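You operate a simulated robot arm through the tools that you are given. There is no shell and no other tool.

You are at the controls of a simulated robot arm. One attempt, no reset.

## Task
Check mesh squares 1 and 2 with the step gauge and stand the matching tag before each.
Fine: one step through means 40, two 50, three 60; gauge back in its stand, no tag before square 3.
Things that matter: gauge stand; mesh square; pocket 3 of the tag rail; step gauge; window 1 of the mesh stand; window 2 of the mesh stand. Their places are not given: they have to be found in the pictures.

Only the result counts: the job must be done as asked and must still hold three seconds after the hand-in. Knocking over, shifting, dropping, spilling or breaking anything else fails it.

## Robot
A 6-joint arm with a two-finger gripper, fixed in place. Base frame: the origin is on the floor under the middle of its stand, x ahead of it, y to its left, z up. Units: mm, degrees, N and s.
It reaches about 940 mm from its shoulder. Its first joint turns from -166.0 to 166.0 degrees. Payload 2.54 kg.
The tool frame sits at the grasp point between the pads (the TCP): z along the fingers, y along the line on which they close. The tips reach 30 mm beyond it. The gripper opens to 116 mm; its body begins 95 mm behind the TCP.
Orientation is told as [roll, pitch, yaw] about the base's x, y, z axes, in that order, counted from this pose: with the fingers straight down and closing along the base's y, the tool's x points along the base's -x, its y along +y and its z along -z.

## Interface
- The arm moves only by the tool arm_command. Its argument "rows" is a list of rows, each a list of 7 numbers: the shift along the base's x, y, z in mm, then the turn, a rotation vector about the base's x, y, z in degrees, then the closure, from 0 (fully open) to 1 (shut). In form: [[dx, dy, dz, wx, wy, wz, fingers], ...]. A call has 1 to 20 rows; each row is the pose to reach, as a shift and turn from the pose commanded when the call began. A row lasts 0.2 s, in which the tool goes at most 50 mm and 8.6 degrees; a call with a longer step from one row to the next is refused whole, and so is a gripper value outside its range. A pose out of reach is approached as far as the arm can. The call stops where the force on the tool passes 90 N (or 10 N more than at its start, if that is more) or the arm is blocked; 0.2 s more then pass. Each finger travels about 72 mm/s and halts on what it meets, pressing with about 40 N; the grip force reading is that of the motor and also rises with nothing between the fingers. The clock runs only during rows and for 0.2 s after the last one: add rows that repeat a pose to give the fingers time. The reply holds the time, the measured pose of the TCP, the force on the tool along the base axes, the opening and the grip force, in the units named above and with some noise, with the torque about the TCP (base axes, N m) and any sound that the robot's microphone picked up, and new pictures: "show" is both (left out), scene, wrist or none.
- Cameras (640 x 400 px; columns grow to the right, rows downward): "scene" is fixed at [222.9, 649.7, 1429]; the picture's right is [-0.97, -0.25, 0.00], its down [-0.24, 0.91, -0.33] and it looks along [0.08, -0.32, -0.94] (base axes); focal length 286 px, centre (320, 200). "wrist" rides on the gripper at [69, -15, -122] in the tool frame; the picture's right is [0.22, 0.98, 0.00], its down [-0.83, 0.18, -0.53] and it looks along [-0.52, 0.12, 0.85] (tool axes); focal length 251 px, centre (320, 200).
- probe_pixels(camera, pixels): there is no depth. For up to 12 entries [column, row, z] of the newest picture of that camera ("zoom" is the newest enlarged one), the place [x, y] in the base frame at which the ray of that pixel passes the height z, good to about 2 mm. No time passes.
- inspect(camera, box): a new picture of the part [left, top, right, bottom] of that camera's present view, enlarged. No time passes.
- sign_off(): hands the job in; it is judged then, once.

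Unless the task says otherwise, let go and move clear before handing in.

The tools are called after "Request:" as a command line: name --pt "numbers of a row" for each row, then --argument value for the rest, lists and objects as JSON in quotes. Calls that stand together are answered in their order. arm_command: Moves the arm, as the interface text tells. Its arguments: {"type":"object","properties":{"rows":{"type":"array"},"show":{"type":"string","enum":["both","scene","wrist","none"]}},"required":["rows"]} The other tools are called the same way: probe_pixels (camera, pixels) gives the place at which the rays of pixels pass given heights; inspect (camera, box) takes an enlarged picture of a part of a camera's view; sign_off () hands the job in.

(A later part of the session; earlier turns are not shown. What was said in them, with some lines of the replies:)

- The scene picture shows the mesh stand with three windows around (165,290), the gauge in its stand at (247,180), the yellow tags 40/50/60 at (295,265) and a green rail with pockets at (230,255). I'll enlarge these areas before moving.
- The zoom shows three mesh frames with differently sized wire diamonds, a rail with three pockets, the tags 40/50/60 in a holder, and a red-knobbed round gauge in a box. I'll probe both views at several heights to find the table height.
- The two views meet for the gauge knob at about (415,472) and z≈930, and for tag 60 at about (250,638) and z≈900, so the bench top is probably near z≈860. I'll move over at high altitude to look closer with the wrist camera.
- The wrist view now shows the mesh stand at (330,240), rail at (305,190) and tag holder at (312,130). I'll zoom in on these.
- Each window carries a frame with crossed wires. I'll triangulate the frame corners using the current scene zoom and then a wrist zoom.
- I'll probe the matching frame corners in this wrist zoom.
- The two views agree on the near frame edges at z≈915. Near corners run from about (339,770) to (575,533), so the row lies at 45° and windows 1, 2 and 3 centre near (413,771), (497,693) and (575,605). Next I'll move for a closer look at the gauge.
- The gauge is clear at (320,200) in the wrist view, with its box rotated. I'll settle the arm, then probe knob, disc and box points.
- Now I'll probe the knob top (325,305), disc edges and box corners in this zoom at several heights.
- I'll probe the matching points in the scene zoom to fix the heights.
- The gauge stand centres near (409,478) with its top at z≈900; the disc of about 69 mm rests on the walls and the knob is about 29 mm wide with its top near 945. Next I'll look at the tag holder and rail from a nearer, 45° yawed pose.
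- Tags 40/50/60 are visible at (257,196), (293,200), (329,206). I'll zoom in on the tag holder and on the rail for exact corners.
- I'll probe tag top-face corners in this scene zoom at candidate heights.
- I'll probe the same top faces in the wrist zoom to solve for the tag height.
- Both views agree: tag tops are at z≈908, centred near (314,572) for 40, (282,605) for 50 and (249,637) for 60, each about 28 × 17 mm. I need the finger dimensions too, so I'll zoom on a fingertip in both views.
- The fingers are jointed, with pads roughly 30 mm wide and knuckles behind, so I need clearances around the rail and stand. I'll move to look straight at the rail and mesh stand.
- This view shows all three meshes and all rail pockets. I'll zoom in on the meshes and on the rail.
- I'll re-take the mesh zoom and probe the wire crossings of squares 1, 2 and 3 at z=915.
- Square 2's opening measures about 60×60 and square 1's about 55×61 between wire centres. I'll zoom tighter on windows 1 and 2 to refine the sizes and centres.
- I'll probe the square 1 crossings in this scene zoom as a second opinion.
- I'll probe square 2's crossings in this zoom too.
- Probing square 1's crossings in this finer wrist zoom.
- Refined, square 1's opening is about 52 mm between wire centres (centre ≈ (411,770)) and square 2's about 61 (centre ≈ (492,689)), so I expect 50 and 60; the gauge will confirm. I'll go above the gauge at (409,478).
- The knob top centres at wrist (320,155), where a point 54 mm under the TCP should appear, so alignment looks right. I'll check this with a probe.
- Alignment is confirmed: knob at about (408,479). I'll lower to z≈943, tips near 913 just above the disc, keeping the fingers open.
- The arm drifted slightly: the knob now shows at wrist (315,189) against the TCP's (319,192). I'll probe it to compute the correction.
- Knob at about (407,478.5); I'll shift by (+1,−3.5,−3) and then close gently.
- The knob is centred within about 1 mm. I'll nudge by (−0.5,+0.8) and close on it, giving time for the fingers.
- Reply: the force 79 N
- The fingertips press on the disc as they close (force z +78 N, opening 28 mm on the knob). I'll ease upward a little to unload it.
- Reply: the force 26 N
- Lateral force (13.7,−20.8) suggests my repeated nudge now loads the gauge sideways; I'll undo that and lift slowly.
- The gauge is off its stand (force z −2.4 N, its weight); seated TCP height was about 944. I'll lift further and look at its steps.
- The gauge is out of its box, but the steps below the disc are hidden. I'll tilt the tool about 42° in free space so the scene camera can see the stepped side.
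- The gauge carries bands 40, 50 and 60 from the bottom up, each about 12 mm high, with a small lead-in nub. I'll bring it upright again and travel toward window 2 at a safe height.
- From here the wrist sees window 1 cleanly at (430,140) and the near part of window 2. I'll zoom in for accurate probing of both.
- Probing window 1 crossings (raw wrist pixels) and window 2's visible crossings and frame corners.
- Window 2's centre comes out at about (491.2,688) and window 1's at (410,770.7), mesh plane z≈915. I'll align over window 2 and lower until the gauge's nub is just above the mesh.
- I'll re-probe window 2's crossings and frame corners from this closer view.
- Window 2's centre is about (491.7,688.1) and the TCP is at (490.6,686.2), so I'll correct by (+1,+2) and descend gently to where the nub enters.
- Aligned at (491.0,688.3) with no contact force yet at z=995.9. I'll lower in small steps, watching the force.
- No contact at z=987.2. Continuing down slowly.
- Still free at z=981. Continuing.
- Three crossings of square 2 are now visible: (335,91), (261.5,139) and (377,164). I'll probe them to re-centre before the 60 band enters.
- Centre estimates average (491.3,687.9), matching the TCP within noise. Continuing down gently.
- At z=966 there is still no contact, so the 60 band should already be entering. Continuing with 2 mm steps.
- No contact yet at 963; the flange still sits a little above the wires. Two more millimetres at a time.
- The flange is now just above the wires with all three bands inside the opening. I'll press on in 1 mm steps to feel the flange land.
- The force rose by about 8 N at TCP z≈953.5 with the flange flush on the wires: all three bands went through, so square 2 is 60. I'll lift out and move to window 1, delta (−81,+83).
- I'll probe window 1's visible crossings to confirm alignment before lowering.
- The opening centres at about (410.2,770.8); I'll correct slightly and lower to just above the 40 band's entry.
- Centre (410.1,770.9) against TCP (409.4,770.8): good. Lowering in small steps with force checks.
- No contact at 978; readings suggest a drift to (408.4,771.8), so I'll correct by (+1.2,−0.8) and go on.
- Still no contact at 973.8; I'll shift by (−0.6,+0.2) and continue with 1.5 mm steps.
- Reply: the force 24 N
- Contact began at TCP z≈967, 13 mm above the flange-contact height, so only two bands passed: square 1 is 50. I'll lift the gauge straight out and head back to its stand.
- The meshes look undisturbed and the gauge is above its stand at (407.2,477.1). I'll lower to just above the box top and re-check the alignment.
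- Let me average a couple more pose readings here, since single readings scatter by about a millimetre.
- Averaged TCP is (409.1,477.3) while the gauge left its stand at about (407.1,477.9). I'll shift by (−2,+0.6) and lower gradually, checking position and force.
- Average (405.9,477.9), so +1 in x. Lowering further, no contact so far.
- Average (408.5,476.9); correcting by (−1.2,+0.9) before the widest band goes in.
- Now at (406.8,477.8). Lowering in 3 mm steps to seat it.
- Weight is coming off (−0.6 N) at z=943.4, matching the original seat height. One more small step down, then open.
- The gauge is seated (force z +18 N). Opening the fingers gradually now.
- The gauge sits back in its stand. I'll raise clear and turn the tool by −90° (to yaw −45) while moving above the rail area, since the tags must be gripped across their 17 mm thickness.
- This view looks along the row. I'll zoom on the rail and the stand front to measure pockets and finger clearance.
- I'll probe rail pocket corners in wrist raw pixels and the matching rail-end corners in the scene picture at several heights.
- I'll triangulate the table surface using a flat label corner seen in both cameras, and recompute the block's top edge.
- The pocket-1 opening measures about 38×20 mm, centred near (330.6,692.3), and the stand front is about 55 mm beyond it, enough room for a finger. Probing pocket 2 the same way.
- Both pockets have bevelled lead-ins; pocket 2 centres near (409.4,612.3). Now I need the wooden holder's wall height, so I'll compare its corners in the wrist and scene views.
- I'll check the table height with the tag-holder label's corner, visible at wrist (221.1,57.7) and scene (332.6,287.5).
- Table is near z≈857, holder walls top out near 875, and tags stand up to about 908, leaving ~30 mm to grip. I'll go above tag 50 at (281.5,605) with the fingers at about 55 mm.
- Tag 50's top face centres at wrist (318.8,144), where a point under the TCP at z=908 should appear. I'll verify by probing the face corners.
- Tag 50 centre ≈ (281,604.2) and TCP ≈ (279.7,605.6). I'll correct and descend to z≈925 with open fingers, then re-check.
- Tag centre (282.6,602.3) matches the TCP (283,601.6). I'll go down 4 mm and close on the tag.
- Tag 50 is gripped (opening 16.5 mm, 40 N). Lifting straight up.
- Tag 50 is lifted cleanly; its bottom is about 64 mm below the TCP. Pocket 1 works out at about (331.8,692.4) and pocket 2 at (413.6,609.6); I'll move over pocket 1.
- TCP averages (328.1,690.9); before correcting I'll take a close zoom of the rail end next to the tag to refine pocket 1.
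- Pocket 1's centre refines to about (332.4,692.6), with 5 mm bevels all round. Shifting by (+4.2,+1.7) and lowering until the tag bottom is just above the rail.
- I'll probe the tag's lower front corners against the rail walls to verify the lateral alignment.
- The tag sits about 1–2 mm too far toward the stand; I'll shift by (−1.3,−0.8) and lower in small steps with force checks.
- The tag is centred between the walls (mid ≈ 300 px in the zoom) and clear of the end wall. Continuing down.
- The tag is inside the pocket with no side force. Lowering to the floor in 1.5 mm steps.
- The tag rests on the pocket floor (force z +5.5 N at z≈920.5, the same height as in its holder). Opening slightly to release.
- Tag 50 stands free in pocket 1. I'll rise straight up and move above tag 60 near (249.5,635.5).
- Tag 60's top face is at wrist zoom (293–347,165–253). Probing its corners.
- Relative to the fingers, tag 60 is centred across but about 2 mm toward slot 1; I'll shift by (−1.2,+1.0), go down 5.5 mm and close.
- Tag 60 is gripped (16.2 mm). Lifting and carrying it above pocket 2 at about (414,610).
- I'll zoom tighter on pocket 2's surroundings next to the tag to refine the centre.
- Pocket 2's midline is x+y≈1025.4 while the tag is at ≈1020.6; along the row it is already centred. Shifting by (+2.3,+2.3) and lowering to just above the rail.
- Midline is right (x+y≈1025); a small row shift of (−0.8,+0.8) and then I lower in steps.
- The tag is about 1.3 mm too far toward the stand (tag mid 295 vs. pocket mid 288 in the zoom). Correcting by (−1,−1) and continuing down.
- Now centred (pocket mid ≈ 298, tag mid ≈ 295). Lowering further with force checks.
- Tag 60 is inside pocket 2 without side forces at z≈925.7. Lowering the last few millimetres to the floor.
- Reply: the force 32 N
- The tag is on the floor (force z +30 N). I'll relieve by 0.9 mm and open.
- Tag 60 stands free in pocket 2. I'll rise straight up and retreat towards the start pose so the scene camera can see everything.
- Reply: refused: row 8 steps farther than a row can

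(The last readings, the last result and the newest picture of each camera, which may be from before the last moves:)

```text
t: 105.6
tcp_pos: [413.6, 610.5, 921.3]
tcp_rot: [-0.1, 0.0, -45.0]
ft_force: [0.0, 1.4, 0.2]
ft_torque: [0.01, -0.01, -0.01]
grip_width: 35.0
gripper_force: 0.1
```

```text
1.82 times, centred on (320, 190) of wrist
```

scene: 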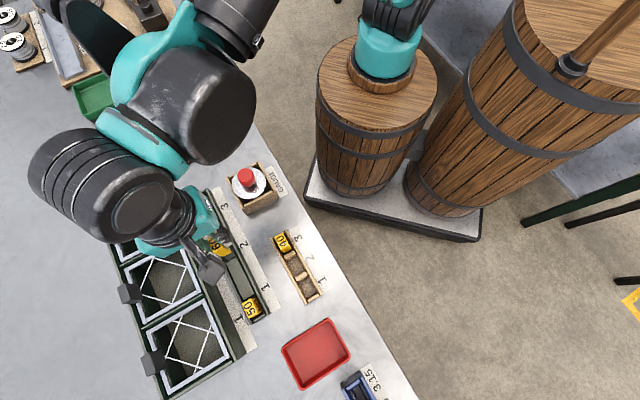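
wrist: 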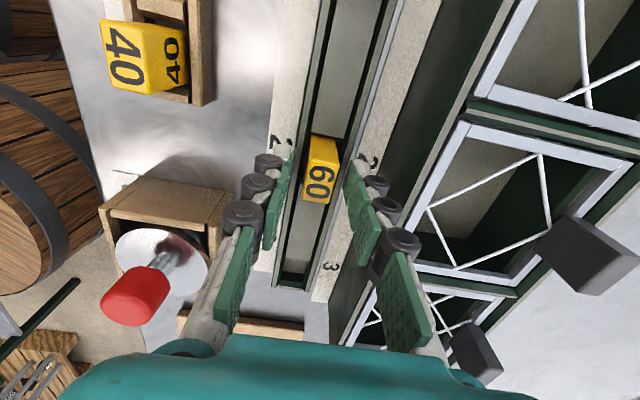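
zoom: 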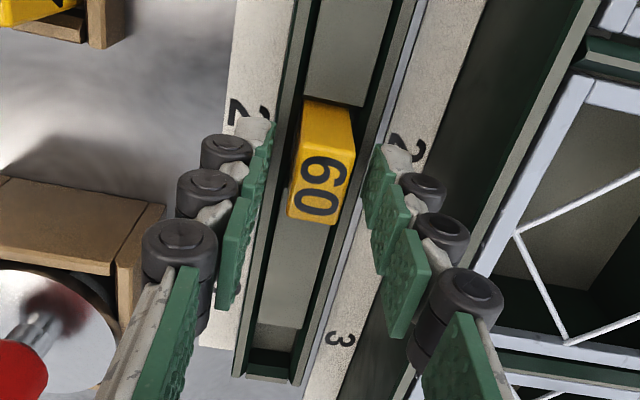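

One step in that call was too long and it was refused whole; nothing moved. I'll repeat the retreat with shorter steps.

Request:
arm_command --pt "0 0 5 0 0 0 0.7" --pt "0 0 25 0 0 0 0.7" --pt "0 0 60 0 0 0 0.7" --pt "0 0 100 0 0 0 0.7" --pt "0 0 140 0 0 0 0.6" --pt "-20 -8 175 0 0 0 0.4" --pt "-55 -25 195 0 0 0 0.2" --pt "-95 -45 205 0 0 0 0" --pt "-135 -65 215 0 0 0 0" --pt "-175 -85 225 0 0 0 0" --pt "-210 -105 232 0 0 0 0" --pt "-230 -115 238 0 0 0 0" --pt "-230 -115 238 0 0 0 0"

Request:
inspect --camera "scene" --box '[90, 150, 340, 400]'

Request:
inspect --camera "wrist" --box '[200, 80, 440, 300]'

```text
t: 108.4
tcp_pos: [183.4, 496.4, 1159.9]
tcp_rot: [0.1, -0.1, -45.0]
ft_force: [-0.1, -0.2, -0.6]
ft_torque: [-0.04, -0.01, 0.01]
grip_width: 115.9
gripper_force: 0.1
```

scene: 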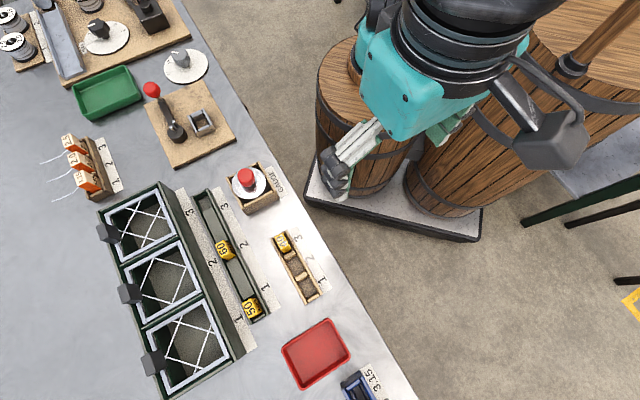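
wrist: 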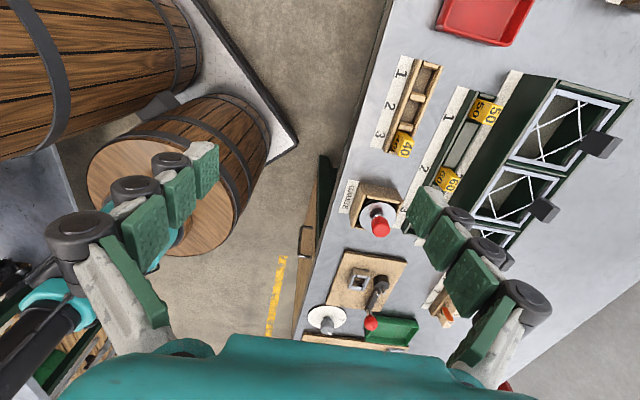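

```text
1.60 times, centred on (215, 275) of scene
```

zoom: 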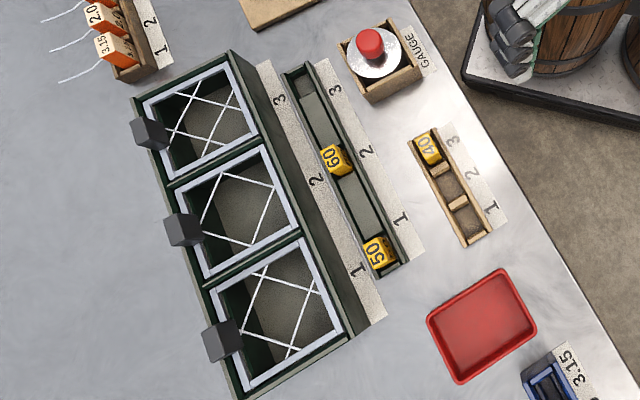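

```text
1.82 times, centred on (320, 190) of wrist
```

zoom: 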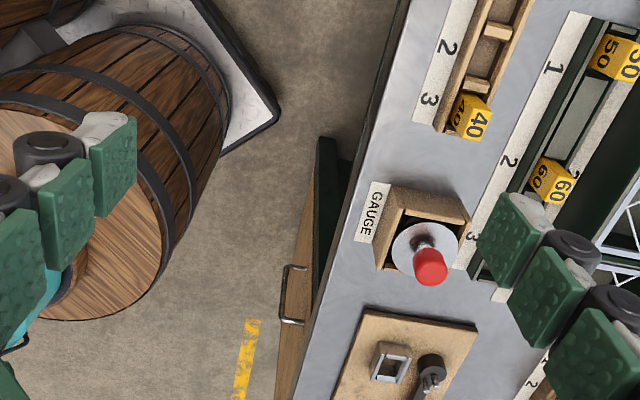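

Everything looks right: 50 in pocket 1, 60 in pocket 2, pocket 3 empty. I'll take a last close look at the gauge and tags before handing in.

Request:
inspect --camera "scene" --box '[220, 150, 320, 220]'

Request:
inspect --camera "scene" --box '[190, 180, 290, 330]'

```text
5.71 times, centred on (270, 185) of scene
```

zoom: 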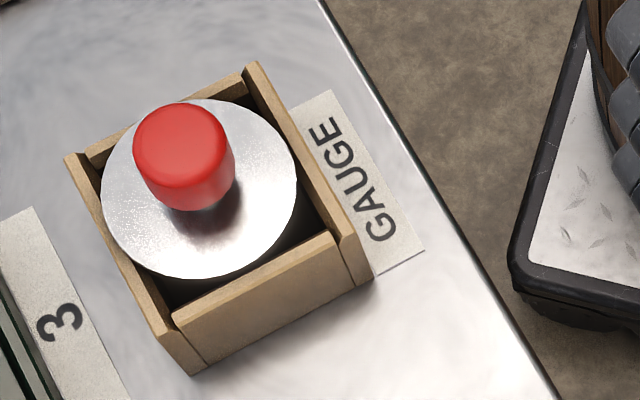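

```text
2.67 times, centred on (240, 255) of scene
```

zoom: 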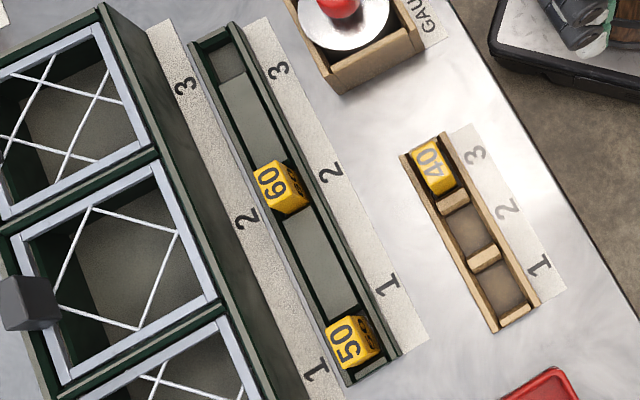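

The gauge sits in its stand as at the start, with 50 before square 1, 60 before square 2, 40 left in its holder and pocket 3 empty; the arm is clear. Handing in.

Request:
sign_off

```text
The job is handed in.
```

I checked both squares with the step gauge, stood the matching tags, and handed the job in; the tool only confirmed receipt, so I don't know how it was judged.

| Square | Gauge result | Tag stood before it |
|---|---|---|
| 1 | Two steps through; the third rested on the wires | 50 |
| 2 | All three steps through | 60 |
| 3 | Not checked | None; pocket 3 is empty |

- **Gauge:** it is back in its stand, at the same seated height it was picked up from. The last picture shows it within about 1–2 mm of where it started.
- **Tag 40:** it is still in its holder.
- **Other objects:** the last pictures show nothing else moved. The arm had let go and was clear of the bench before I handed in.
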